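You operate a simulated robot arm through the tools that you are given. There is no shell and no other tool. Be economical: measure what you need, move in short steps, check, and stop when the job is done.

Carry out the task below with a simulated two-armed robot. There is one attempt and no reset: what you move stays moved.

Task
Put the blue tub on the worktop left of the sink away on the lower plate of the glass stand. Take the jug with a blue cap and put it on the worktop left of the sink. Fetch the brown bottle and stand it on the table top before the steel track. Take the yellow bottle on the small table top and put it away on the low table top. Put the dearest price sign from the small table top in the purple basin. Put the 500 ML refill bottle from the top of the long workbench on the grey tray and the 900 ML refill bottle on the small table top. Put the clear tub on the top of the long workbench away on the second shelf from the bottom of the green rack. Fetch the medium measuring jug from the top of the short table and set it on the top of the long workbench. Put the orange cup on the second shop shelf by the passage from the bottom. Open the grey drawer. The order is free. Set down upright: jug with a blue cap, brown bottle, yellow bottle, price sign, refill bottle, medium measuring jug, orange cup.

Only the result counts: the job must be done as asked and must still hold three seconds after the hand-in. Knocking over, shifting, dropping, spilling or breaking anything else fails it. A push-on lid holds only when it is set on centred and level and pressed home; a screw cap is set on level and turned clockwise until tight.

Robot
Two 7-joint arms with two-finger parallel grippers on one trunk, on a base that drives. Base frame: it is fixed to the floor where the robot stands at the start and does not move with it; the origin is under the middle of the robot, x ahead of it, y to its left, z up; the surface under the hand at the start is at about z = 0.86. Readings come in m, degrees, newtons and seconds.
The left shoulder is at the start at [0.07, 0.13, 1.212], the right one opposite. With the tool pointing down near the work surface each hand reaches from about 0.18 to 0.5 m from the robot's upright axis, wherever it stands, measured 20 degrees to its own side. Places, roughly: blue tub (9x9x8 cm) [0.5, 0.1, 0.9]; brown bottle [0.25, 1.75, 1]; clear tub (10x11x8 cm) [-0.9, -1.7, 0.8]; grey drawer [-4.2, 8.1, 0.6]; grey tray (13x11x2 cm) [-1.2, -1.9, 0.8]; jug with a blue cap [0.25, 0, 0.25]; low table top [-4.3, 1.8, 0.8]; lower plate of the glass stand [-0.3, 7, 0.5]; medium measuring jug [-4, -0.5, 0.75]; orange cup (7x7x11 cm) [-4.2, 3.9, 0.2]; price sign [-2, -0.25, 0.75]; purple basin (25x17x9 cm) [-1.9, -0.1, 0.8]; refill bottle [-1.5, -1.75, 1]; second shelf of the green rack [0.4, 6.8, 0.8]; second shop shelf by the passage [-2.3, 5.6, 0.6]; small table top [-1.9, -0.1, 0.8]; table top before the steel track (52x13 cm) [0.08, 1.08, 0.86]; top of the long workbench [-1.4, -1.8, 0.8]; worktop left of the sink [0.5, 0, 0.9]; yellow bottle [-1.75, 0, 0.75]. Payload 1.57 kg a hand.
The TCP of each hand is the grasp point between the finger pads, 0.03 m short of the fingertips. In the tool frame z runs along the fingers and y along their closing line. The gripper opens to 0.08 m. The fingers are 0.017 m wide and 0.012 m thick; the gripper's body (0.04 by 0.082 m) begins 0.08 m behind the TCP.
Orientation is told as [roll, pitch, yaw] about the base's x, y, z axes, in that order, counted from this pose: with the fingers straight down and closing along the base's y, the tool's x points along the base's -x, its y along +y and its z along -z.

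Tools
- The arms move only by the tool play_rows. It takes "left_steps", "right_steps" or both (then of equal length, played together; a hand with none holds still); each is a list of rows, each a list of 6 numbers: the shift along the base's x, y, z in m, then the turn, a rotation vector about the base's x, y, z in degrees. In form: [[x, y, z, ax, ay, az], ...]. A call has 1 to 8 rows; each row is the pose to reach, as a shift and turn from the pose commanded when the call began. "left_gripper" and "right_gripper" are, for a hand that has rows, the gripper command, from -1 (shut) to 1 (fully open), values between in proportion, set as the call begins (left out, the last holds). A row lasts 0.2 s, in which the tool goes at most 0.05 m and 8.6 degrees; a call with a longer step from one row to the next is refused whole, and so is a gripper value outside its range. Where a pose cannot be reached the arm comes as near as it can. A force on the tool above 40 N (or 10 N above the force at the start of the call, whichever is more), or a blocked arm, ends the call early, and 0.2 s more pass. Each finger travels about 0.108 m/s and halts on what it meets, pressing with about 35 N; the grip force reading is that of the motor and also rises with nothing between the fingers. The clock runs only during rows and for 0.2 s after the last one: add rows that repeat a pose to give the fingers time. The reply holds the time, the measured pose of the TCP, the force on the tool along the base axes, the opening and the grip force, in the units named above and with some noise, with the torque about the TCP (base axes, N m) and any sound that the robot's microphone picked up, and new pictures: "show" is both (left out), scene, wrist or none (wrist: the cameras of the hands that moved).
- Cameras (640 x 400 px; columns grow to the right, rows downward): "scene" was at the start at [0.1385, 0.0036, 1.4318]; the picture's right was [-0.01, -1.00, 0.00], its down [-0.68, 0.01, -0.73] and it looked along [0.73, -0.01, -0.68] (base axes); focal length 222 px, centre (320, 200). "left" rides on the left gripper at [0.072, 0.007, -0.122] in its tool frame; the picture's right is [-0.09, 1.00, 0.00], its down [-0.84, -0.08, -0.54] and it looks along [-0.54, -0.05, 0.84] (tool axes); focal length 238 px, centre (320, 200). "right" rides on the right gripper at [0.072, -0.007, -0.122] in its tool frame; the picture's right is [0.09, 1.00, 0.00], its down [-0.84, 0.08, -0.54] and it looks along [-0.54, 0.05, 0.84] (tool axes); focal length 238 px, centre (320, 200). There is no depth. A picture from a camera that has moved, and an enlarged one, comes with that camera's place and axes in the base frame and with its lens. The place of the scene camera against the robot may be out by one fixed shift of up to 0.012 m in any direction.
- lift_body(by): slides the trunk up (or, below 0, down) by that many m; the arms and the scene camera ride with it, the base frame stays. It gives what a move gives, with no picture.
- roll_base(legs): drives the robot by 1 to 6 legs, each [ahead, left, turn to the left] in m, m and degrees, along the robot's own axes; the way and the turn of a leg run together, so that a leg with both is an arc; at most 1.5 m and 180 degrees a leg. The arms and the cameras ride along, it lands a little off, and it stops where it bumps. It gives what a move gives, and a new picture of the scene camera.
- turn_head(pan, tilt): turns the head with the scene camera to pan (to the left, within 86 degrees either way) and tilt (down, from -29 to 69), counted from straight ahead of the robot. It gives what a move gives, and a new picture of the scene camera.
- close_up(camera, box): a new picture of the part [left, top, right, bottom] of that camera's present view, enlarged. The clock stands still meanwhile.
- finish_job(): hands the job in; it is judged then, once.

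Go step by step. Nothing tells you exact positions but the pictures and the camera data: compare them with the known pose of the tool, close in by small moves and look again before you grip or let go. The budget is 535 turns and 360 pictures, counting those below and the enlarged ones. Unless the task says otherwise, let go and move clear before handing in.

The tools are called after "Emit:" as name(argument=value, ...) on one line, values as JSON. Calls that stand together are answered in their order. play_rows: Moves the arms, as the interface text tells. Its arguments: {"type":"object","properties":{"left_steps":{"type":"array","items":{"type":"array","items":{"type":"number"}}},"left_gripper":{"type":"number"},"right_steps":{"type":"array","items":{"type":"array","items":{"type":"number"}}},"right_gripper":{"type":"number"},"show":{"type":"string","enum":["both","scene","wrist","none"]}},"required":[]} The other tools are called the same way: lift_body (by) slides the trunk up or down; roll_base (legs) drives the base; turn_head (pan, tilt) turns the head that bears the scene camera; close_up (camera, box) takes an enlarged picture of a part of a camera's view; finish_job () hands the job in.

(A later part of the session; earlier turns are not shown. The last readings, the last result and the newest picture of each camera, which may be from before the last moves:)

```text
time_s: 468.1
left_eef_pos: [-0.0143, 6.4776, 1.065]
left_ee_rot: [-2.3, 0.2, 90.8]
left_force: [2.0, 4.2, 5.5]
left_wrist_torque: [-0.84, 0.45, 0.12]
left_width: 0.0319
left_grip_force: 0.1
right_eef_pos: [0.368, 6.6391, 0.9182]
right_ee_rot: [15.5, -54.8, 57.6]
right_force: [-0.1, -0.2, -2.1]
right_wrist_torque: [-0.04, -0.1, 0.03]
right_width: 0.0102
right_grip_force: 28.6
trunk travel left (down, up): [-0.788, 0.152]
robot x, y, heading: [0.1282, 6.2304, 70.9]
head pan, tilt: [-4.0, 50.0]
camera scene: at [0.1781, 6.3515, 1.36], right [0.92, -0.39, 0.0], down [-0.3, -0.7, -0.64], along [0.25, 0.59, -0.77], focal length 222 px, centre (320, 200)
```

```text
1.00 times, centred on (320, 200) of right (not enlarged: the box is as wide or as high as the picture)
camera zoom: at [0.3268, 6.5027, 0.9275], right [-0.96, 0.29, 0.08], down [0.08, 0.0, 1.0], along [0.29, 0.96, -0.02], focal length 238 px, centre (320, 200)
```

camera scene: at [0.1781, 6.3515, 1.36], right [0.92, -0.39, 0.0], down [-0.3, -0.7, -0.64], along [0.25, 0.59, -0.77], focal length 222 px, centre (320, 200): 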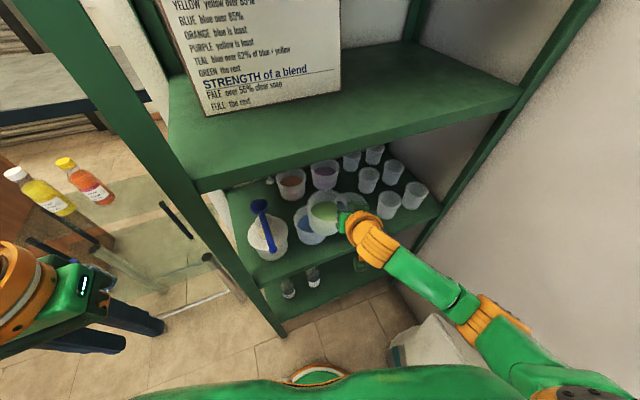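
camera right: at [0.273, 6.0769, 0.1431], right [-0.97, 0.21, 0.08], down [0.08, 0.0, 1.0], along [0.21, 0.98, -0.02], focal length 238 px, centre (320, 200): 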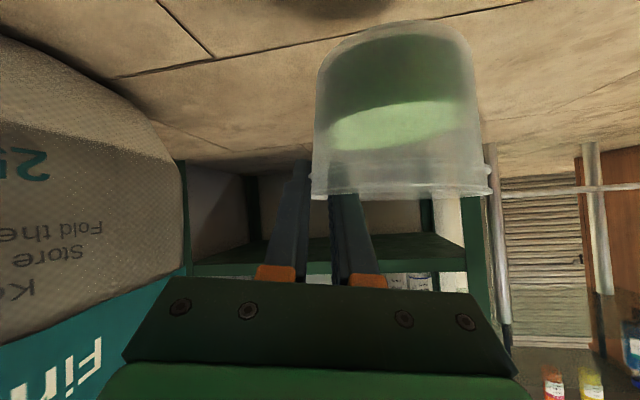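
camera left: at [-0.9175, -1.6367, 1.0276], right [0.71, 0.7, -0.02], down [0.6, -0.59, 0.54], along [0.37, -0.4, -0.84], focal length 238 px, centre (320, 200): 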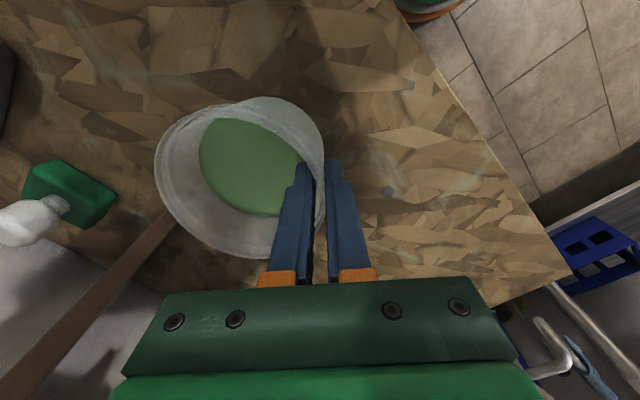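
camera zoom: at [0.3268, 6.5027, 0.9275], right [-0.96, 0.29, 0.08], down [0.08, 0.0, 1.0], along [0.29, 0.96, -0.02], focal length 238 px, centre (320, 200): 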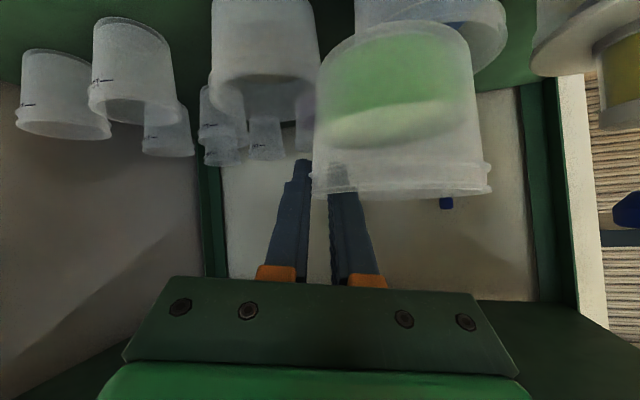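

Tub is well placed relative to the others. The left hand must still get clear of the rack post: I move it forward a little, then left.

Emit:
play_rows(left_steps=[[0.01, 0.03, 0.02, 0, 0, 0], [0.0, 0.05, 0.04, 0, 0, 0], [-0.04, 0.05, 0.05, 0, 0, 0], [-0.08, 0.05, 0.05, 0, 0, 0], [-0.12, 0.04, 0.05, 0, 0, 0], [-0.16, 0.02, 0.05, 0, 0, 0], [-0.19, -0.01, 0.05, 0, 0, 0], [-0.2, -0.03, 0.05, 0, 0, 0]], show="none")

```text
time_s: 469.9
left_eef_pos: [-0.0437, 6.4449, 1.0854]
left_ee_rot: [-2.0, 0.2, 90.8]
left_force: [0.4, -0.7, -0.4]
left_wrist_torque: [0.09, 0.05, 0.03]
left_width: 0.0319
left_grip_force: 0.0
left hand out of reach, approached as far as the arm can: row 3, 4, 5, 6, 7, 8
right_eef_pos: [0.3688, 6.6383, 0.9175]
right_ee_rot: [15.7, -54.8, 57.4]
right_force: [1.2, 0.2, -2.8]
right_wrist_torque: [-0.04, -0.1, -0.01]
right_width: 0.01
right_grip_force: 28.1
trunk travel left (down, up): [-0.788, 0.152]
robot x, y, heading: [0.1297, 6.2311, 70.7]
head pan, tilt: [-4.0, 50.0]
```

Left hand is now clear. I advance 9 cm.

Emit:
roll_base(legs=[[0.09, 0, 0]])

Emit:
close_up(camera="scene", box=[200, 110, 440, 290])

```text
time_s: 471.0
left_eef_pos: [-0.0155, 6.5286, 1.0852]
left_ee_rot: [-2.2, 0.2, 90.7]
left_force: [1.4, 0.5, -0.3]
left_wrist_torque: [0.06, 0.02, 0.02]
left_width: 0.0321
left_grip_force: 0.0
right_eef_pos: [0.3955, 6.722, 0.9191]
right_ee_rot: [15.6, -54.8, 57.6]
right_force: [-0.3, 0.3, -2.2]
right_wrist_torque: [-0.02, -0.1, 0.02]
right_width: 0.0101
right_grip_force: 27.7
trunk travel left (down, up): [-0.788, 0.152]
robot x, y, heading: [0.1558, 6.3131, 70.7]
head pan, tilt: [-4.0, 50.0]
camera scene: at [0.2072, 6.4343, 1.3601], right [0.92, -0.39, 0.0], down [-0.3, -0.7, -0.64], along [0.25, 0.59, -0.76], focal length 222 px, centre (320, 200)
```

scene: 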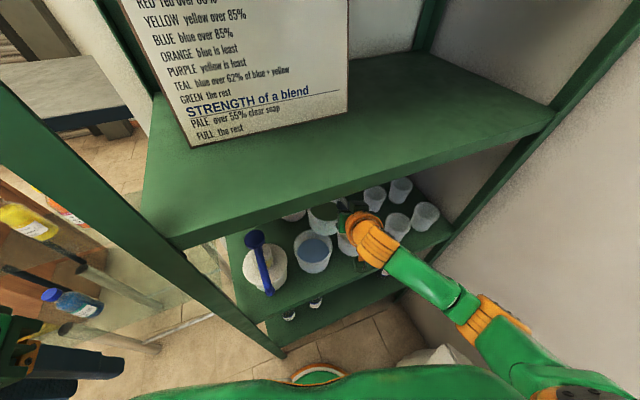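

```text
2.22 times, centred on (320, 200) of scene
camera zoom: at [0.2072, 6.4343, 1.3601], right [0.92, -0.39, 0.0], down [-0.3, -0.7, -0.64], along [0.25, 0.59, -0.76], focal length 493 px, centre (320, 200)
```

zoom: 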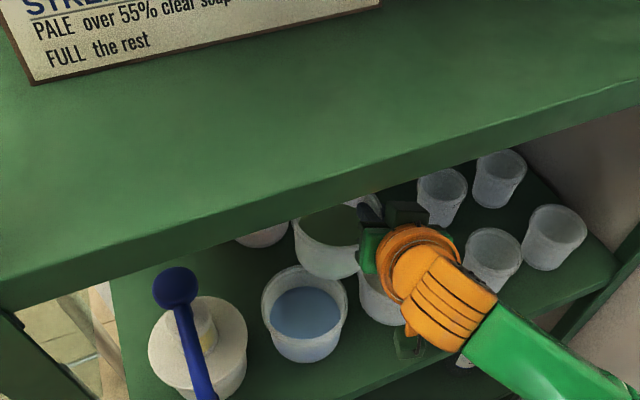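

Careful re-measurement shows that the pocket between the four tubs is too tight, but the left-back slot (≈[0.17, 6.84], behind the yellow pump tub) is free. I'll approach with heading 110°, come in over the blue tub and slide left behind the pump. First I back out and turn.

Emit:
roll_base(legs=[[-0.45, 0, 0], [0, 0, 39.3]])

Emit:
play_rows(right_steps=[[0.04, 0.014, 0, 0, 0, 0], [0.08, 0.028, 0, 0, 0, 0], [0.113, 0.041, 0, 0, 0, 0], [0.113, 0.041, 0, 0, 0, 0]], show="none")

```text
time_s: 475.6
left_eef_pos: [-0.2634, 5.9469, 1.0866]
left_ee_rot: [-2.3, 0.4, 130.3]
left_force: [-0.1, -0.3, 0.2]
left_wrist_torque: [0.01, -0.01, 0.0]
left_width: 0.0318
left_grip_force: 0.0
right_eef_pos: [-0.0687, 6.3568, 0.9184]
right_ee_rot: [15.6, -54.5, 97.1]
right_force: [0.5, 0.1, -2.3]
right_wrist_torque: [0.03, -0.11, 0.02]
right_width: 0.0099
right_grip_force: 28.1
trunk travel left (down, up): [-0.788, 0.152]
robot x, y, heading: [0.0085, 5.8834, 110.5]
head pan, tilt: [-4.0, 50.0]
camera scene: at [-0.028, 6.0135, 1.3597], right [0.96, 0.28, 0.0], down [0.22, -0.74, -0.64], along [-0.18, 0.62, -0.77], focal length 222 px, centre (320, 200)
```

scene: 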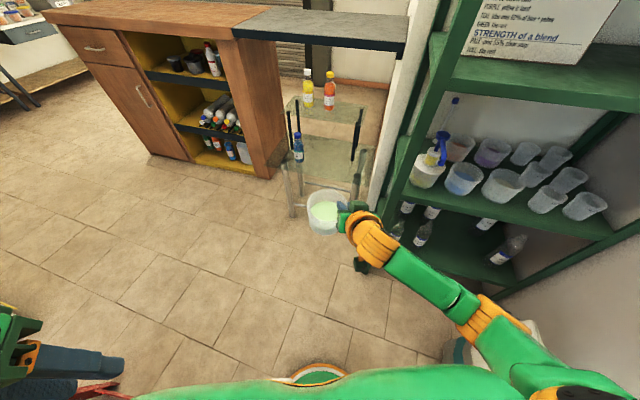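

```text
time_s: 476.6
left_eef_pos: [-0.2635, 5.9478, 1.0853]
left_ee_rot: [-2.3, 0.4, 130.2]
left_force: [-0.3, 0.5, 0.4]
left_wrist_torque: [-0.02, 0.01, -0.02]
left_width: 0.032
left_grip_force: 0.1
right_eef_pos: [0.0446, 6.397, 0.9179]
right_ee_rot: [15.4, -54.6, 97.1]
right_force: [0.5, 0.9, -1.1]
right_wrist_torque: [0.04, -0.08, -0.02]
right_width: 0.0098
right_grip_force: 27.6
trunk travel left (down, up): [-0.788, 0.152]
robot x, y, heading: [0.0063, 5.8872, 110.4]
head pan, tilt: [-4.0, 50.0]
```

I check the slot behind the pump in this view.

Emit:
close_up(camera="scene", box=[380, 80, 600, 230])

```text
2.67 times, centred on (490, 155) of scene
camera zoom: at [-0.0283, 6.0134, 1.3597], right [0.96, 0.28, 0.0], down [0.22, -0.74, -0.64], along [-0.18, 0.62, -0.77], focal length 592 px, centre (-133, 320)
```

zoom: 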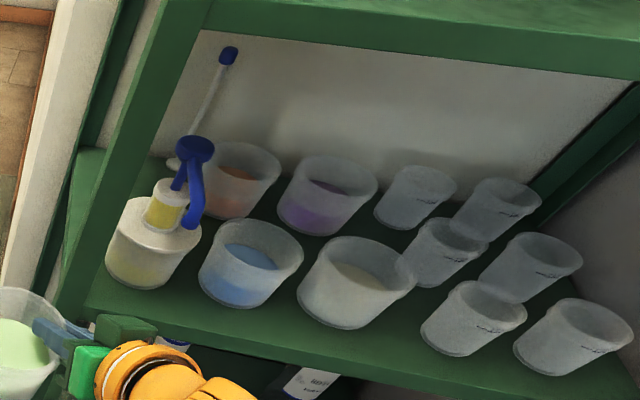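

The slot behind the pump is clear (≈[0.17, 6.86]). I stage in front of the rack at robot x≈0.31, then move straight in.

Emit:
roll_base(legs=[[0.0465, -0.343, -0.4], [0.187, -0.07, 0]])

Emit:
close_up(camera="right", box=[0, 0, 640, 400])

```text
time_s: 478.6
left_eef_pos: [0.0163, 6.0949, 1.0861]
left_ee_rot: [-2.2, 0.3, 129.5]
left_force: [0.6, 0.7, -0.2]
left_wrist_torque: [-0.03, 0.04, -0.03]
left_width: 0.0321
left_grip_force: 0.1
right_eef_pos: [0.331, 6.5415, 0.9164]
right_ee_rot: [15.6, -54.4, 96.4]
right_force: [0.3, -0.5, -2.3]
right_wrist_torque: [0.03, -0.1, 0.0]
right_width: 0.0098
right_grip_force: 28.0
trunk travel left (down, up): [-0.788, 0.152]
robot x, y, heading: [0.2827, 6.0307, 109.5]
head pan, tilt: [-4.0, 50.0]
stopped in leg 1: the robot was blocked; the commanded pose is now the measured one
camera scene: at [0.2525, 6.1589, 1.3597], right [0.96, 0.27, 0.0], down [0.2, -0.74, -0.64], along [-0.17, 0.62, -0.77], focal length 222 px, centre (320, 200)
```

scene: 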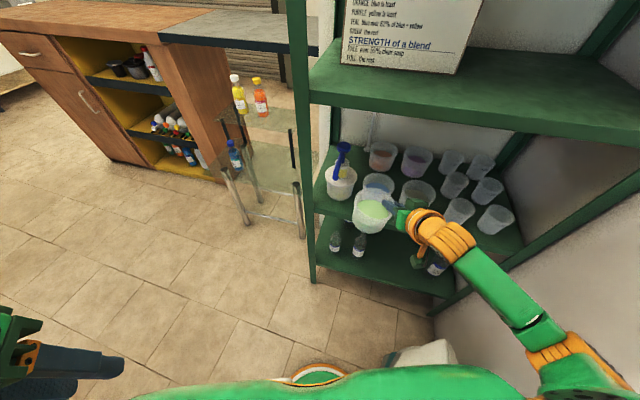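

```text
1.00 times, centred on (320, 200) of right (not enlarged: the box is as wide or as high as the picture)
camera zoom: at [0.3835, 6.4101, 0.9265], right [-0.92, -0.37, 0.08], down [0.06, 0.05, 1.0], along [-0.38, 0.93, -0.02], focal length 238 px, centre (320, 200)
```

zoom: 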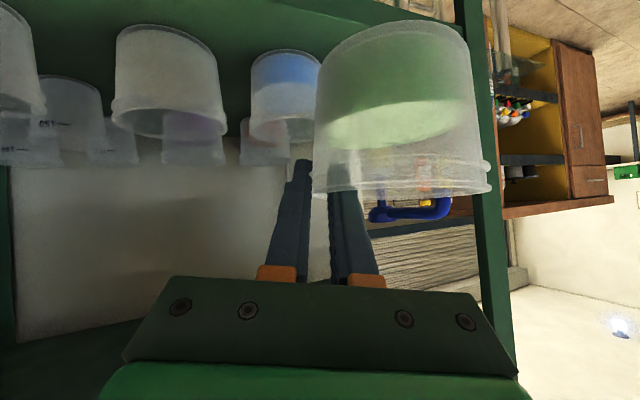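

The base touched the salt sack's side; I move away 3 cm, change heading to 105° and go straight in at x≈0.26.

Emit:
roll_base(legs=[[0, 0.03, 0], [0, 0, -4.5], [0.2, -0.05, 0]])

```text
time_s: 481.1
left_eef_pos: [-0.0124, 6.3075, 1.0858]
left_ee_rot: [-2.2, 0.3, 125.4]
left_force: [0.2, 0.1, -0.3]
left_wrist_torque: [0.0, 0.02, 0.03]
left_width: 0.032
left_grip_force: 0.1
right_eef_pos: [0.3341, 6.7295, 0.9183]
right_ee_rot: [15.6, -54.7, 92.3]
right_force: [0.0, -0.4, -2.4]
right_wrist_torque: [-0.01, -0.14, 0.01]
right_width: 0.0097
right_grip_force: 27.9
trunk travel left (down, up): [-0.788, 0.152]
robot x, y, heading: [0.2513, 6.2259, 105.2]
head pan, tilt: [-4.0, 50.0]
camera scene: at [0.2281, 6.3527, 1.36], right [0.98, 0.2, 0.0], down [0.15, -0.75, -0.64], along [-0.13, 0.63, -0.77], focal length 222 px, centre (320, 200)
```

scene: 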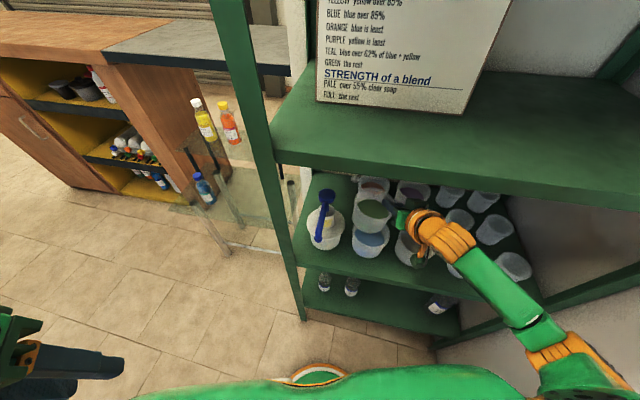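

Emit:
roll_base(legs=[[0.1, -0.035, 0]])

Emit:
roll_base(legs=[[0.075, -0.025, 0]])

Emit:
close_up(camera="right", box=[0, 0, 640, 400])

```text
time_s: 482.3
left_eef_pos: [-0.0044, 6.4123, 1.0855]
left_ee_rot: [-2.3, 0.1, 125.4]
left_force: [-0.5, -0.7, 0.1]
left_wrist_torque: [-0.02, 0.0, -0.01]
left_width: 0.0322
left_grip_force: 0.1
right_eef_pos: [0.3409, 6.8355, 0.9186]
right_ee_rot: [15.6, -54.7, 92.3]
right_force: [1.1, 0.1, -2.8]
right_wrist_torque: [0.0, -0.13, -0.02]
right_width: 0.0096
right_grip_force: 27.5
trunk travel left (down, up): [-0.788, 0.152]
robot x, y, heading: [0.2607, 6.3302, 105.4]
head pan, tilt: [-4.0, 50.0]
camera scene: at [0.2346, 6.4583, 1.36], right [0.98, 0.2, 0.0], down [0.15, -0.75, -0.64], along [-0.13, 0.63, -0.77], focal length 222 px, centre (320, 200)
```

scene: 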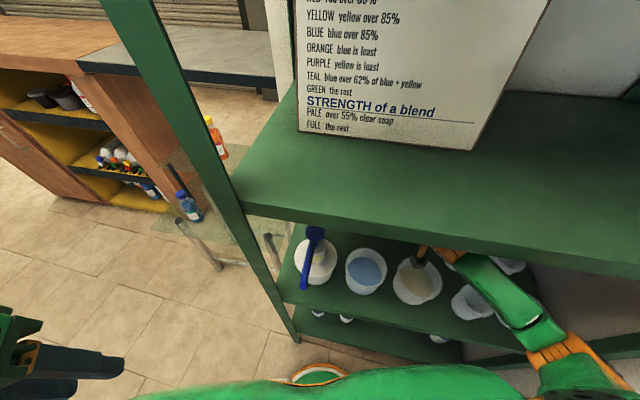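

```text
time_s: 483.4
left_eef_pos: [-0.0013, 6.4901, 1.0852]
left_ee_rot: [-2.4, 0.2, 125.4]
left_force: [-0.1, -0.6, 0.0]
left_wrist_torque: [0.02, -0.03, 0.08]
left_width: 0.032
left_grip_force: 0.1
right_eef_pos: [0.3444, 6.9136, 0.9185]
right_ee_rot: [15.4, -54.7, 92.3]
right_force: [-0.3, -0.1, -3.0]
right_wrist_torque: [0.01, -0.12, 0.01]
right_width: 0.0096
right_grip_force: 28.3
trunk travel left (down, up): [-0.788, 0.152]
robot x, y, heading: [0.2625, 6.4113, 105.5]
head pan, tilt: [-4.0, 50.0]
camera scene: at [0.2385, 6.5359, 1.3602], right [0.98, 0.2, 0.0], down [0.15, -0.75, -0.64], along [-0.13, 0.63, -0.76], focal length 222 px, centre (320, 200)
```

scene: 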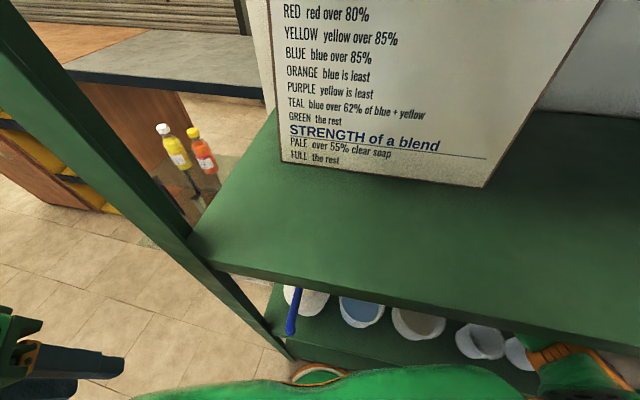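

```text
1.00 times, centred on (320, 200) of right (not enlarged: the box is as wide or as high as the picture)
camera zoom: at [0.3877, 6.7784, 0.9282], right [-0.95, -0.31, 0.08], down [0.07, 0.04, 1.0], along [-0.31, 0.95, -0.02], focal length 238 px, centre (320, 200)
```

zoom: 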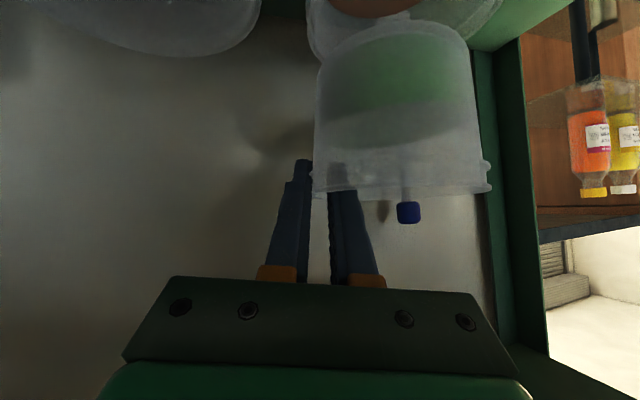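

In position over the red tub; now I slide the tub left 12.5 cm behind the pump.

Emit:
play_rows(right_steps=[[-0.02, -0.006, 0, 0, 0, 0], [-0.045, -0.013, 0, 0, 0, 0], [-0.07, -0.02, 0, 0, 0, 0], [-0.095, -0.027, 0, 0, 0, 0], [-0.115, -0.032, 0, 0, 0, 0], [-0.125, -0.035, 0, 0, 0, 0], [-0.125, -0.035, 0, 0, 0, 0]], show="wrist")

```text
time_s: 485.0
left_eef_pos: [-0.0026, 6.4936, 1.0857]
left_ee_rot: [-2.2, 0.4, 125.5]
left_force: [0.4, 0.0, -0.3]
left_wrist_torque: [-0.01, -0.02, 0.02]
left_width: 0.0319
left_grip_force: 0.0
right_eef_pos: [0.2189, 6.8821, 0.9167]
right_ee_rot: [15.5, -54.7, 92.3]
right_force: [-0.3, 0.2, -2.1]
right_wrist_torque: [0.0, -0.1, 0.02]
right_width: 0.0096
right_grip_force: 27.6
trunk travel left (down, up): [-0.788, 0.152]
robot x, y, heading: [0.2634, 6.4103, 105.3]
head pan, tilt: [-4.0, 50.0]
camera right: at [0.2626, 6.747, 0.926], right [-0.95, -0.31, 0.08], down [0.07, 0.05, 1.0], along [-0.31, 0.95, -0.02], focal length 238 px, centre (320, 200)
```

right: 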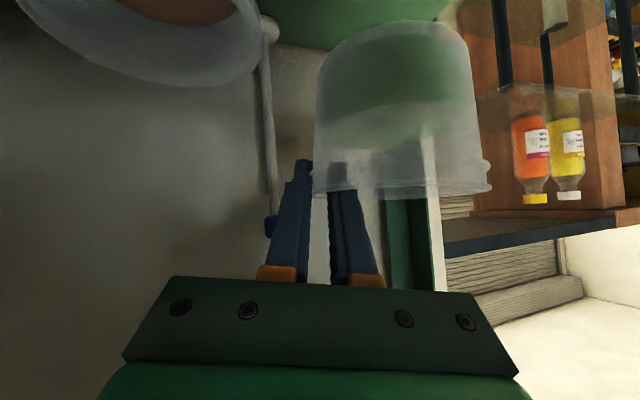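

The slot is clear on all sides (shelf's left edge x≈0.05). I lower the tub.

Emit:
play_rows(right_steps=[[0, 0, -0.02, 0, 0, 0], [0, 0, -0.04, 0, 0, 0], [0, 0, -0.06, 0, 0, 0], [0, 0, -0.075, 0, 0, 0], [0, 0, -0.082, 0, 0, 0], [0, 0, -0.088, 0, 0, 0], [0, 0, -0.094, 0, 0, 0], [0, 0, -0.1, 0, 0, 0]], show="wrist")

```text
time_s: 486.5
left_eef_pos: [-0.0007, 6.492, 1.0866]
left_ee_rot: [-2.3, 0.1, 125.3]
left_force: [-0.6, 0.4, -0.4]
left_wrist_torque: [0.01, 0.01, 0.03]
left_width: 0.032
left_grip_force: 0.0
right_eef_pos: [0.2194, 6.8818, 0.8367]
right_ee_rot: [16.2, -55.6, 91.7]
right_force: [-0.5, 1.6, 24.0]
right_wrist_torque: [-3.81, -1.33, -0.03]
right_width: 0.0094
right_grip_force: 28.2
trunk travel left (down, up): [-0.788, 0.152]
robot x, y, heading: [0.2635, 6.409, 105.1]
head pan, tilt: [-4.0, 50.0]
stopped in row 7 (right hand): the force on the tool passed its limit at 48 N (the readings are from after the stop); the commanded pose is now the measured one
camera right: at [0.2621, 6.7474, 0.8424], right [-0.95, -0.31, 0.08], down [0.08, 0.03, 1.0], along [-0.31, 0.95, 0.0], focal length 238 px, centre (320, 200)
```

right: 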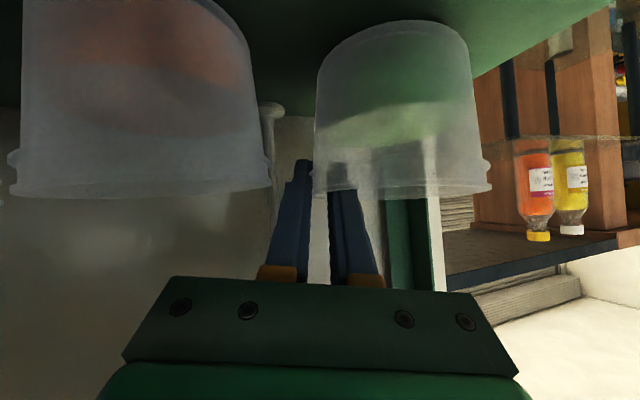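

The reaction torque tells that my hand's camera box is touching the blue tub's rim behind, while our tub is just about on the shelf (rims level). I ease up 3 mm and open slightly to release.

Emit:
play_rows(right_steps=[[0, 0, 0.003, 0, 0, 0], [0, 0, 0.003, 0, 0, 0]], show="none")

```text
time_s: 487.1
left_eef_pos: [-0.0018, 6.4942, 1.0855]
left_ee_rot: [-2.1, 0.2, 125.4]
left_force: [-0.2, -0.6, 0.4]
left_wrist_torque: [0.0, 0.01, -0.02]
left_width: 0.032
left_grip_force: 0.0
right_eef_pos: [0.2196, 6.8831, 0.8351]
right_ee_rot: [15.8, -55.2, 92.1]
right_force: [-0.1, -1.0, -2.5]
right_wrist_torque: [-0.11, -0.16, -0.02]
right_width: 0.0093
right_grip_force: 27.9
trunk travel left (down, up): [-0.788, 0.152]
robot x, y, heading: [0.2585, 6.4068, 105.2]
head pan, tilt: [-4.0, 50.0]
```

The tub still hangs (~1 cm above). I raise a bit, shift 3 cm deeper and 1 cm left so the camera box clears the blue tub, and lower again.

Emit:
play_rows(right_steps=[[0, 0, 0.012, 0, 0, 0], [-0.005, 0.015, 0.012, 0, 0, 0], [-0.01, 0.03, 0.012, 0, 0, 0], [-0.01, 0.03, 0.012, 0, 0, 0], [-0.01, 0.03, 0.002, 0, 0, 0], [-0.01, 0.03, -0.004, 0, 0, 0], [-0.01, 0.03, -0.009, 0, 0, 0], [-0.01, 0.03, -0.013, 0, 0, 0]], show="wrist")

```text
time_s: 488.9
left_eef_pos: [0.0006, 6.4911, 1.0873]
left_ee_rot: [-2.2, 0.2, 125.4]
left_force: [0.4, -0.3, 0.8]
left_wrist_torque: [0.03, 0.03, 0.0]
left_width: 0.0321
left_grip_force: 0.2
right_eef_pos: [0.2087, 6.9142, 0.8283]
right_ee_rot: [16.4, -55.9, 91.6]
right_force: [1.5, 5.2, 19.9]
right_wrist_torque: [0.04, 0.08, -0.02]
right_width: 0.0094
right_grip_force: 27.6
trunk travel left (down, up): [-0.788, 0.152]
robot x, y, heading: [0.2623, 6.4108, 105.3]
head pan, tilt: [-4.0, 50.0]
camera right: at [0.2526, 6.7786, 0.8335], right [-0.95, -0.31, 0.08], down [0.08, 0.02, 1.0], along [-0.31, 0.95, 0.0], focal length 238 px, centre (320, 200)
```

right: 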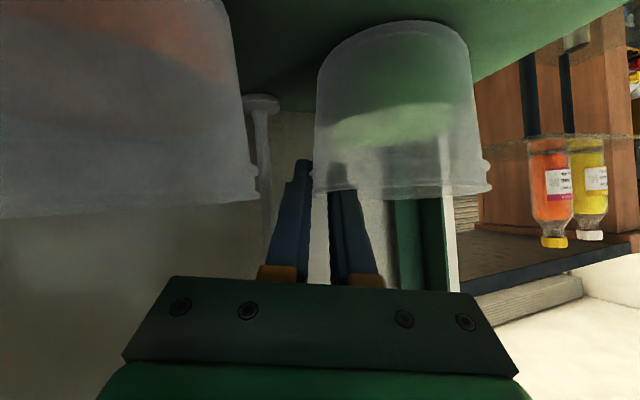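

Now the reaction is purely at the tub: it stands on the shelf. I release and retreat along the finger axis.

Emit:
play_rows(right_steps=[[0, 0, 0.001, 0, 0, 0], [0, 0, 0.001, 0, 0, 0], [0, 0, 0.001, 0, 0, 0]], right_gripper=-0.3, show="none")

Emit:
play_rows(right_steps=[[0.004, -0.015, 0.012, 0, 0, 0], [0.009, -0.032, 0.024, 0, 0, 0], [0.014, -0.05, 0.038, 0, 0, 0], [0.02, -0.07, 0.052, 0, 0, 0], [0.035, -0.075, 0.07, 0, 0, 0], [0.06, -0.08, 0.085, 0, 0, 0], [0.09, -0.08, 0.09, 0, 0, 0]], show="wrist")

```text
time_s: 489.7
left_eef_pos: [-0.0018, 6.4934, 1.085]
left_ee_rot: [-2.2, 0.4, 125.4]
left_force: [-0.4, -0.9, 0.3]
left_wrist_torque: [-0.04, 0.0, 0.0]
left_width: 0.0321
left_grip_force: 0.0
right_eef_pos: [0.2091, 6.9137, 0.8219]
right_ee_rot: [15.8, -55.2, 92.0]
right_force: [-1.0, -0.4, -0.5]
right_wrist_torque: [0.0, 0.01, 0.04]
right_width: 0.0279
right_grip_force: 0.0
trunk travel left (down, up): [-0.788, 0.152]
robot x, y, heading: [0.26, 6.4114, 105.4]
head pan, tilt: [-4.0, 50.0]
```

```text
time_s: 491.3
left_eef_pos: [0.0002, 6.4936, 1.086]
left_ee_rot: [-2.1, 0.2, 125.4]
left_force: [-0.7, 0.7, 0.7]
left_wrist_torque: [0.01, -0.02, 0.01]
left_width: 0.0321
left_grip_force: 0.1
right_eef_pos: [0.2999, 6.8344, 0.9144]
right_ee_rot: [15.9, -55.3, 91.9]
right_force: [0.1, -0.6, -0.2]
right_wrist_torque: [0.02, 0.0, 0.03]
right_width: 0.0279
right_grip_force: 0.1
trunk travel left (down, up): [-0.788, 0.152]
robot x, y, heading: [0.261, 6.408, 105.4]
head pan, tilt: [-4.0, 50.0]
camera right: at [0.344, 6.6987, 0.9211], right [-0.95, -0.31, 0.08], down [0.07, 0.03, 1.0], along [-0.31, 0.95, -0.01], focal length 238 px, centre (320, 200)
```

right: 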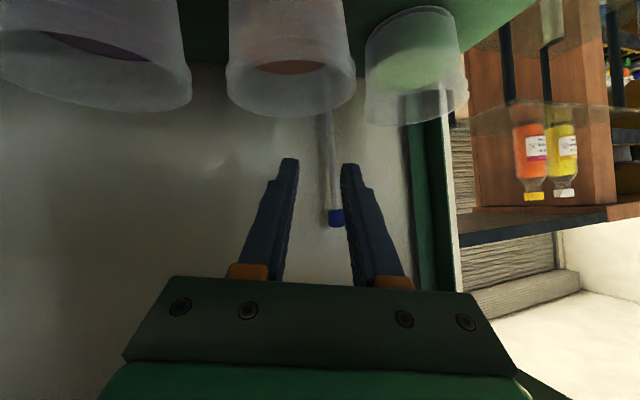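

The clear tub stands on the second shelf. I back out and drive south toward the sink for the blue tub.

Emit:
roll_base(legs=[[-0.434, 0.118, 0], [0, 0, -15.4], [0, 0.53, 0], [-1.5, 0, 0], [-0.6, 0.5, 0], [-1.5, 0, 0]])

Emit:
roll_base(legs=[[-1.5, 0, 0], [-0.8, 0, 0], [0, 0, -90]])

```text
time_s: 515.6
left_eef_pos: [-0.9267, 2.4607, 1.085]
left_ee_rot: [-2.1, 0.3, 112.1]
left_force: [-0.2, -0.3, 0.0]
left_wrist_torque: [0.03, 0.04, 0.01]
left_width: 0.0318
left_grip_force: 0.1
right_eef_pos: [-0.5564, 2.7229, 0.9138]
right_ee_rot: [15.8, -55.1, 78.7]
right_force: [0.4, 1.2, -0.9]
right_wrist_torque: [-0.03, -0.02, 0.06]
right_width: 0.0281
right_grip_force: 0.1
trunk travel left (down, up): [-0.788, 0.152]
robot x, y, heading: [-0.6897, 2.3178, 92.2]
head pan, tilt: [-4.0, 50.0]
camera scene: at [-0.6833, 2.4523, 1.3598], right [1.0, -0.03, 0.0], down [-0.02, -0.77, -0.64], along [0.02, 0.64, -0.77], focal length 222 px, centre (320, 200)
```

scene: 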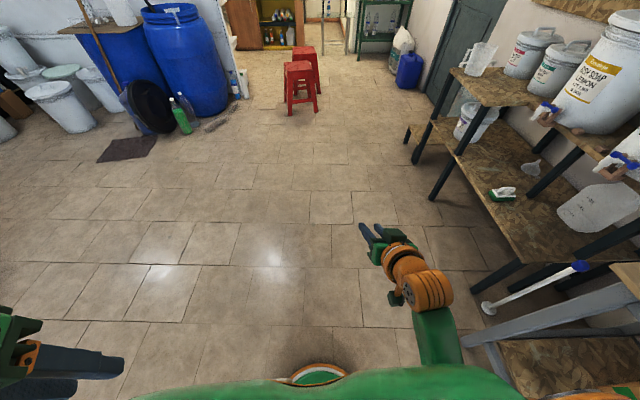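

```text
time_s: 530.6
left_eef_pos: [-0.4808, 0.2958, 1.086]
left_ee_rot: [-2.3, 0.3, 19.9]
left_force: [0.8, -0.1, 0.1]
left_wrist_torque: [0.03, 0.01, -0.01]
left_width: 0.0322
left_grip_force: 0.1
right_eef_pos: [-0.2338, -0.0846, 0.9137]
right_ee_rot: [15.9, -55.3, -13.6]
right_force: [-0.4, -0.2, -0.1]
right_wrist_torque: [-0.01, 0.02, -0.01]
right_width: 0.0278
right_grip_force: 0.1
trunk travel left (down, up): [-0.788, 0.152]
robot x, y, heading: [-0.6348, 0.0576, 0.1]
head pan, tilt: [-4.0, 50.0]
camera scene: at [-0.4984, 0.0632, 1.3598], right [-0.07, -1.0, 0.0], down [-0.76, 0.06, -0.64], along [0.64, -0.05, -0.77], focal length 222 px, centre (320, 200)
```

scene: 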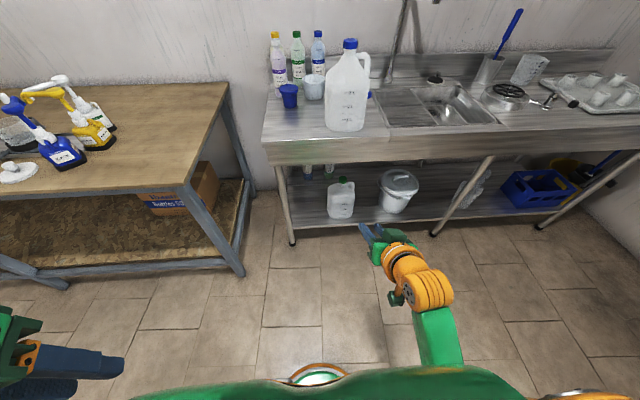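

The blue tub is at ≈[0.45, 0.125]. I bring the left hand forward and un-yaw it, and fold the right hand back to vertical.

Emit:
play_rows(left_steps=[[0.03, -0.01, 0, 0, 0, -3], [0.06, -0.03, 0, 0, 0, -6], [0.09, -0.04, 0, 0, 0, -9], [0.12, -0.06, 0, 0, 0, -12], [0.15, -0.07, 0, 0, 0, -15], [0.19, -0.09, 0, 0, 0, -18], [0.22, -0.1, 0, 0, 0, -20], [0.25, -0.11, 0, 0, 0, -20]], right_steps=[[-0.01, -0.01, 0.03, 0, 7, 0], [-0.03, -0.02, 0.06, 0, 14, 0], [-0.05, -0.03, 0.09, 0, 21, 0], [-0.07, -0.04, 0.12, 0, 28, 0], [-0.09, -0.05, 0.15, 0, 35, 0], [-0.12, -0.06, 0.18, 0, 42, 0], [-0.15, -0.07, 0.21, 0, 49, 0], [-0.18, -0.08, 0.22, 0, 55, 0]], left_gripper=1, show="none")

Emit:
lift_body(by=-0.21)

Emit:
play_rows(left_steps=[[0.02, 0.0, 0.01, 0, -8.3, 0], [0.04, 0.0, 0.02, 0, -16.6, 0], [0.06, 0.0, 0.03, 0, -24.9, 0], [0.08, 0.0, 0.04, 0, -33.2, 0], [0.09, 0.0, 0.05, 0, -41.5, 0], [0.09, -0.01, 0.05, 0, -49.8, 0], [0.09, -0.02, 0.05, 0, -58.1, 0], [0.09, -0.03, 0.05, 0, -66, 0]], show="none")

Emit:
play_rows(left_steps=[[0, 0, 0, 0, -8, 0], [0, 0, 0, 0, -16, 0], [0, 0, 0, 0, -24, 0], [0, 0, 0, 0, -24, 0]], show="none")

```text
time_s: 532.4
left_eef_pos: [-0.2306, 0.1834, 1.0855]
left_ee_rot: [-2.1, 0.4, -0.3]
left_force: [0.3, 0.3, -0.1]
left_wrist_torque: [-0.01, 0.02, 0.02]
left_width: 0.08
left_grip_force: 0.1
right_eef_pos: [-0.4167, -0.1647, 1.1334]
right_ee_rot: [5.1, -0.9, -7.7]
right_force: [0.2, 0.0, -0.6]
right_wrist_torque: [0.02, -0.01, 0.02]
right_width: 0.028
right_grip_force: 0.1
right hand out of reach, approached as far as the arm can: row 2, 3
trunk travel left (down, up): [-0.788, 0.152]
robot x, y, heading: [-0.6299, 0.0647, -0.1]
head pan, tilt: [-4.0, 50.0]
```

```text
time_s: 534.6
left_eef_pos: [-0.2294, 0.1841, 0.8761]
left_ee_rot: [-2.1, 0.3, -0.2]
left_force: [-0.6, -0.8, 0.1]
left_wrist_torque: [0.05, -0.02, -0.03]
left_width: 0.0799
left_grip_force: 0.1
right_eef_pos: [-0.4152, -0.1636, 0.9247]
right_ee_rot: [4.7, -1.0, -7.7]
right_force: [-0.3, -0.3, 0.1]
right_wrist_torque: [-0.03, -0.03, 0.01]
right_width: 0.0278
right_grip_force: 0.1
trunk travel left (down, up): [-0.578, 0.362]
robot x, y, heading: [-0.6287, 0.0649, -0.3]
head pan, tilt: [-4.0, 50.0]
```

```text
time_s: 536.4
left_eef_pos: [-0.1402, 0.1524, 0.9258]
left_ee_rot: [-1.9, -65.8, -0.4]
left_force: [-0.2, 0.3, 0.3]
left_wrist_torque: [0.03, 0.01, 0.02]
left_width: 0.0803
left_grip_force: 0.0
right_eef_pos: [-0.4151, -0.1648, 0.9225]
right_ee_rot: [4.8, -1.0, -7.7]
right_force: [0.2, 1.2, -0.2]
right_wrist_torque: [-0.01, -0.01, 0.0]
right_width: 0.028
right_grip_force: 0.0
trunk travel left (down, up): [-0.578, 0.362]
robot x, y, heading: [-0.6324, 0.0639, -0.2]
head pan, tilt: [-4.0, 50.0]
```

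```text
time_s: 537.4
left_eef_pos: [-0.1453, 0.1368, 0.9157]
left_ee_rot: [-6.5, -85.0, 2.2]
left_force: [0.1, 0.6, -0.5]
left_wrist_torque: [-0.02, -0.01, -0.05]
left_width: 0.0803
left_grip_force: 0.2
left hand out of reach, approached as far as the arm can: row 3
right_eef_pos: [-0.4151, -0.1644, 0.9247]
right_ee_rot: [4.8, -1.1, -7.7]
right_force: [-0.1, -0.2, 0.0]
right_wrist_torque: [0.0, 0.03, 0.01]
right_width: 0.0279
right_grip_force: 0.0
trunk travel left (down, up): [-0.578, 0.362]
robot x, y, heading: [-0.6291, 0.0643, -0.1]
head pan, tilt: [-4.0, 50.0]
```

A level hand would put its camera box into the worktop, so I pitch back to 60° and set z≈0.90, then drive toward the tub.

Emit:
play_rows(left_steps=[[0, 0, 0, 0, 8, 0], [0, 0, 0, 0, 16, 0], [0, 0, -0.01, 0, 25, 0], [0, 0, -0.013, 0, 25, 0]], show="none")

Emit:
roll_base(legs=[[0.5, -0.014, 0]])

Emit:
close_up(camera="left", box=[160, 0, 480, 200])

```text
refused: row 3 steps farther than a row can; nothing moved
```

```text
time_s: 540.2
left_eef_pos: [0.3356, 0.1161, 0.9138]
left_ee_rot: [-4.5, -84.2, -0.5]
left_force: [-2.6, -0.2, 1.0]
left_wrist_torque: [0.06, 0.33, 0.05]
left_width: 0.0799
left_grip_force: 0.1
right_eef_pos: [0.0663, -0.1803, 0.9221]
right_ee_rot: [4.8, -1.0, -8.1]
right_force: [0.2, 0.6, -0.8]
right_wrist_torque: [0.02, -0.01, 0.03]
right_width: 0.0279
right_grip_force: 0.1
trunk travel left (down, up): [-0.578, 0.362]
robot x, y, heading: [-0.1453, 0.0517, -0.5]
head pan, tilt: [-4.0, 50.0]
stopped in leg 1: the force on the tool passed its limit at 82 N (the readings are from after the stop); the commanded pose is now the measured one
camera scene: at [-0.0156, 0.0465, 1.1499], right [-0.08, -1.0, 0.0], down [-0.76, 0.06, -0.64], along [0.64, -0.05, -0.77], focal length 222 px, centre (320, 200)
```

scene: 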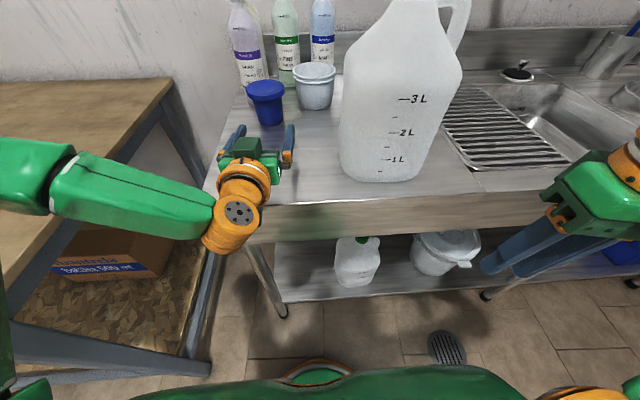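

```text
2.00 times, centred on (320, 100) of left
camera zoom: at [0.2084, 0.1307, 0.8543], right [0.09, 0.99, 0.08], down [-0.46, -0.03, 0.89], along [0.88, -0.12, 0.45], focal length 477 px, centre (320, 400)
```

zoom: 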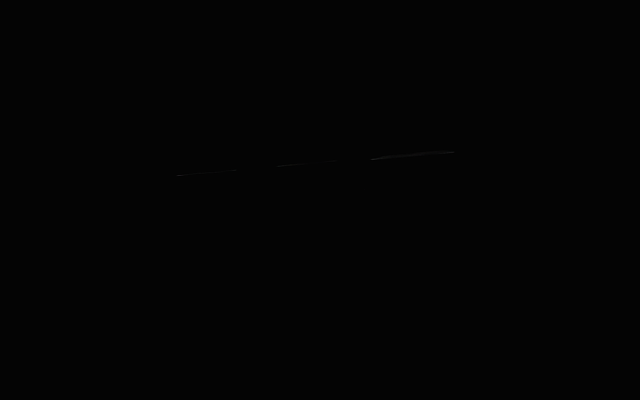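

The pitch rows were refused (step too large) and the camera box bumped the worktop edge; nothing fell. I back off and redo the pitch properly.

Emit:
roll_base(legs=[[-0.25, 0, 0.5]])

Emit:
play_rows(left_steps=[[0, 0, 0.01, 0, 8, 0], [0, 0, 0.01, 0, 16, 0], [0, 0, 0, 0, 24, 0], [0, 0, -0.008, 0, 25, 0], [0, 0, -0.008, 0, 25, 0]], show="none")

```text
time_s: 542.0
left_eef_pos: [0.0907, 0.1198, 0.9133]
left_ee_rot: [-4.5, -84.3, 0.2]
left_force: [-1.0, -0.7, -0.1]
left_wrist_torque: [0.04, -0.01, 0.03]
left_width: 0.0799
left_grip_force: 0.1
right_eef_pos: [-0.1777, -0.1784, 0.923]
right_ee_rot: [4.8, -1.0, -7.6]
right_force: [0.0, 0.8, 0.3]
right_wrist_torque: [0.02, -0.04, -0.02]
right_width: 0.0281
right_grip_force: 0.0
trunk travel left (down, up): [-0.578, 0.362]
robot x, y, heading: [-0.3944, 0.0473, 0.2]
head pan, tilt: [-4.0, 50.0]
camera scene: at [-0.2608, 0.0483, 1.1497], right [-0.07, -1.0, 0.0], down [-0.76, 0.05, -0.64], along [0.64, -0.04, -0.77], focal length 222 px, centre (320, 200)
```

scene: 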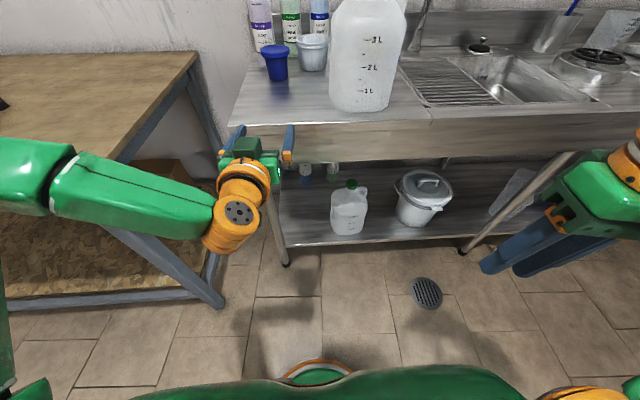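

```text
time_s: 543.2
left_eef_pos: [0.0903, 0.1206, 0.9057]
left_ee_rot: [-4.4, -59.2, 0.0]
left_force: [0.3, 1.0, -0.1]
left_wrist_torque: [0.04, 0.01, -0.03]
left_width: 0.0801
left_grip_force: 0.0
right_eef_pos: [-0.1783, -0.1795, 0.9229]
right_ee_rot: [4.8, -1.0, -7.5]
right_force: [-0.1, -0.1, -0.2]
right_wrist_torque: [-0.01, 0.0, -0.01]
right_width: 0.0281
right_grip_force: 0.0
trunk travel left (down, up): [-0.578, 0.362]
robot x, y, heading: [-0.3943, 0.0507, 0.2]
head pan, tilt: [-4.0, 50.0]
```

Pitch is now −59°. I drive 0.27 m in and look.

Emit:
roll_base(legs=[[0.27, 0, 0]])

Emit:
close_up(camera="left", box=[160, 0, 480, 200])

```text
time_s: 545.1
left_eef_pos: [0.3621, 0.1194, 0.9055]
left_ee_rot: [-4.3, -59.4, -0.1]
left_force: [-0.4, 0.5, -0.2]
left_wrist_torque: [0.01, -0.01, -0.01]
left_width: 0.0803
left_grip_force: 0.1
right_eef_pos: [0.0935, -0.1795, 0.9225]
right_ee_rot: [4.9, -1.1, -7.8]
right_force: [0.5, -0.8, -0.1]
right_wrist_torque: [-0.03, 0.0, 0.04]
right_width: 0.0278
right_grip_force: 0.0
trunk travel left (down, up): [-0.578, 0.362]
robot x, y, heading: [-0.1237, 0.0472, 0.0]
head pan, tilt: [-4.0, 50.0]
camera scene: at [0.0102, 0.048, 1.1498], right [-0.07, -1.0, 0.0], down [-0.76, 0.05, -0.64], along [0.64, -0.05, -0.77], focal length 222 px, centre (320, 200)
```

scene: 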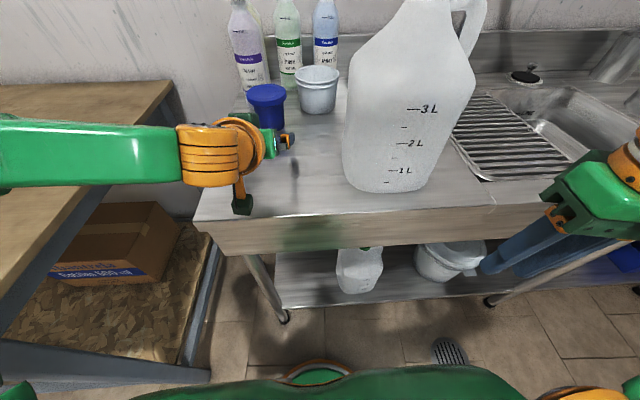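

```text
2.00 times, centred on (320, 100) of left
camera zoom: at [0.2201, 0.1344, 0.9056], right [0.11, 0.99, 0.04], down [-0.04, -0.04, 1.0], along [0.99, -0.12, 0.04], focal length 477 px, centre (320, 400)
```

zoom: 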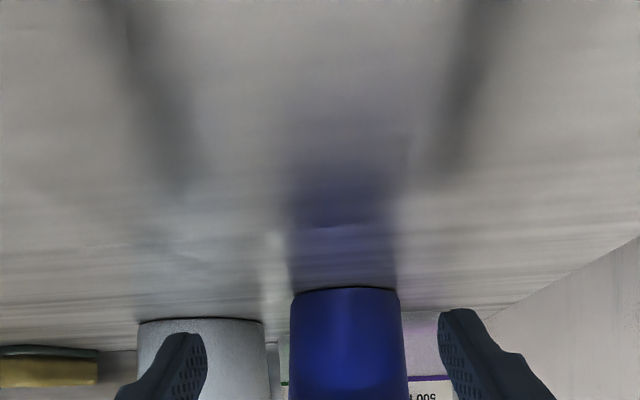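

The tub is in line (y≈0.12). I lower to z≈0.89 and advance 8.5 cm.

Emit:
play_rows(left_steps=[[0, 0, -0.008, 0, 0, 0], [0, 0, -0.015, 0, 0, 0], [0, 0, -0.015, 0, 0, 0]], show="none")

Emit:
roll_base(legs=[[0.084, 0, 0]])

Emit:
close_up(camera="left", box=[160, 0, 480, 200])

```text
time_s: 545.9
left_eef_pos: [0.3609, 0.1199, 0.8906]
left_ee_rot: [-4.3, -59.2, -0.1]
left_force: [-0.6, 0.1, 0.7]
left_wrist_torque: [0.03, 0.0, -0.02]
left_width: 0.0798
left_grip_force: 0.0
right_eef_pos: [0.0932, -0.1782, 0.9222]
right_ee_rot: [4.9, -1.0, -7.7]
right_force: [0.1, 0.2, 0.3]
right_wrist_torque: [-0.02, 0.02, -0.01]
right_width: 0.028
right_grip_force: 0.1
trunk travel left (down, up): [-0.578, 0.362]
robot x, y, heading: [-0.1226, 0.049, -0.1]
head pan, tilt: [-4.0, 50.0]
```

```text
time_s: 547.0
left_eef_pos: [0.4451, 0.1201, 0.8902]
left_ee_rot: [-4.3, -59.3, 0.0]
left_force: [0.2, -0.6, 0.3]
left_wrist_torque: [0.0, 0.01, 0.03]
left_width: 0.0798
left_grip_force: 0.1
right_eef_pos: [0.179, -0.1793, 0.9236]
right_ee_rot: [4.9, -1.1, -7.6]
right_force: [-0.3, 0.4, -0.2]
right_wrist_torque: [-0.04, 0.0, -0.04]
right_width: 0.0279
right_grip_force: 0.0
trunk travel left (down, up): [-0.578, 0.362]
robot x, y, heading: [-0.0399, 0.0508, -0.1]
head pan, tilt: [-4.0, 50.0]
camera scene: at [0.0944, 0.0481, 1.1498], right [-0.07, -1.0, 0.0], down [-0.76, 0.05, -0.64], along [0.64, -0.04, -0.77], focal length 222 px, centre (320, 200)
```

scene: 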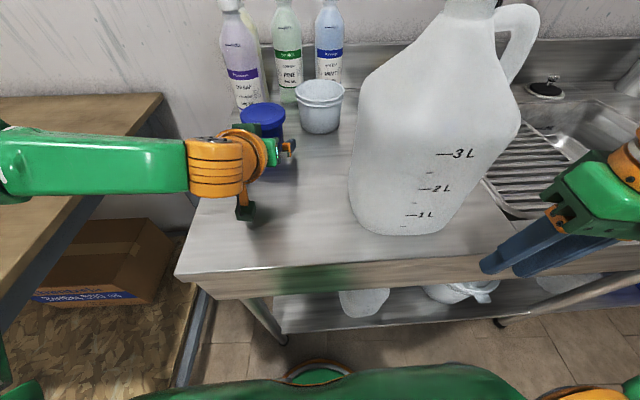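

```text
2.00 times, centred on (320, 100) of left
camera zoom: at [0.304, 0.1342, 0.8908], right [0.11, 0.99, 0.04], down [-0.04, -0.04, 1.0], along [0.99, -0.11, 0.04], focal length 477 px, centre (320, 400)
```

zoom: 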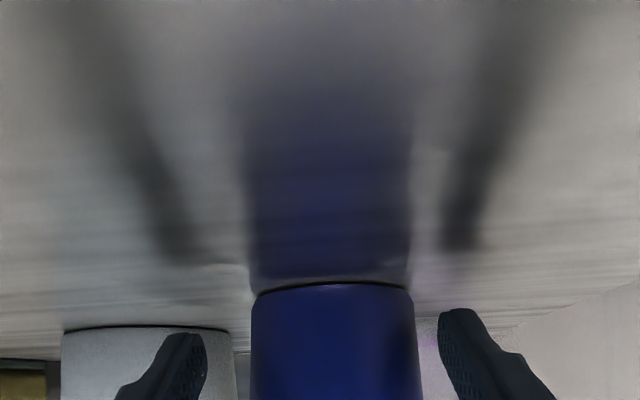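

Centred within 4 mm; I correct and close.

Emit:
play_rows(left_steps=[[0, 0.004, 0, 0, 0, 0], [0.003, 0.004, 0, 0, 0, 0], [0.003, 0.004, 0, 0, 0, 0]], show="none")

Emit:
play_rows(left_steps=[[0, 0, 0, 0, 0, 0], [0, 0, 0, 0, 0, 0], [0, 0, 0, 0, 0, 0], [0, 0, 0, 0, 0, 0]], left_gripper=-1, show="none")

Emit:
play_rows(left_steps=[[0, 0, 0.01, 0, 0, 0], [0, 0, 0.025, 0, 0, 0], [0, 0, 0.04, 0, 0, 0], [0, 0, 0.05, 0, 0, 0], [0, 0, 0.05, 0, 0, 0]], show="scene")

```text
time_s: 547.8
left_eef_pos: [0.4495, 0.1234, 0.8896]
left_ee_rot: [-4.4, -59.3, 0.0]
left_force: [-0.5, 0.0, -1.1]
left_wrist_torque: [0.01, -0.02, -0.02]
left_width: 0.08
left_grip_force: 0.0
right_eef_pos: [0.1781, -0.1781, 0.923]
right_ee_rot: [4.8, -1.1, -7.6]
right_force: [0.3, -0.3, -0.7]
right_wrist_torque: [0.0, 0.02, 0.02]
right_width: 0.028
right_grip_force: 0.1
trunk travel left (down, up): [-0.578, 0.362]
robot x, y, heading: [-0.0363, 0.0479, -0.4]
head pan, tilt: [-4.0, 50.0]
```

```text
time_s: 548.8
left_eef_pos: [0.4492, 0.125, 0.8914]
left_ee_rot: [-4.4, -59.3, 0.0]
left_force: [0.1, -0.1, 0.6]
left_wrist_torque: [-0.01, -0.02, -0.01]
left_width: 0.0591
left_grip_force: 35.0
right_eef_pos: [0.1779, -0.1787, 0.9224]
right_ee_rot: [4.8, -1.0, -7.6]
right_force: [0.4, -1.2, -0.3]
right_wrist_torque: [0.02, 0.01, -0.05]
right_width: 0.0282
right_grip_force: 0.1
trunk travel left (down, up): [-0.578, 0.362]
robot x, y, heading: [-0.0381, 0.0476, 0.2]
head pan, tilt: [-4.0, 50.0]
```

```text
time_s: 550.0
left_eef_pos: [0.4484, 0.124, 0.9408]
left_ee_rot: [-4.4, -59.3, 0.0]
left_force: [-0.3, -0.9, -0.1]
left_wrist_torque: [-0.02, 0.03, 0.0]
left_width: 0.059
left_grip_force: 35.0
right_eef_pos: [0.1772, -0.1789, 0.9231]
right_ee_rot: [4.8, -1.1, -7.6]
right_force: [0.9, -0.4, -0.2]
right_wrist_torque: [-0.03, -0.03, -0.02]
right_width: 0.028
right_grip_force: 0.2
trunk travel left (down, up): [-0.578, 0.362]
robot x, y, heading: [-0.0413, 0.0528, -0.1]
head pan, tilt: [-4.0, 50.0]
camera scene: at [0.0949, 0.0482, 1.1498], right [-0.07, -1.0, 0.0], down [-0.76, 0.05, -0.64], along [0.64, -0.04, -0.77], focal length 222 px, centre (320, 200)
```

scene: 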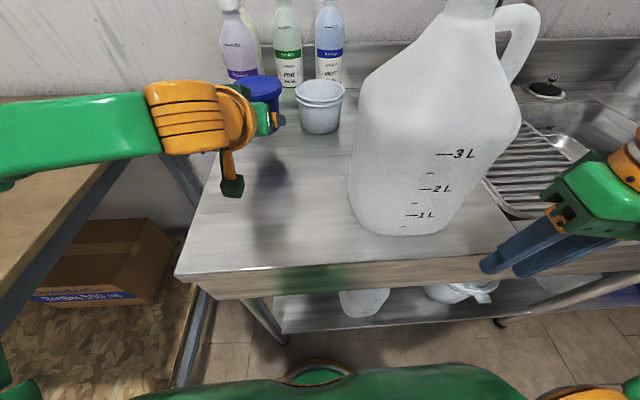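

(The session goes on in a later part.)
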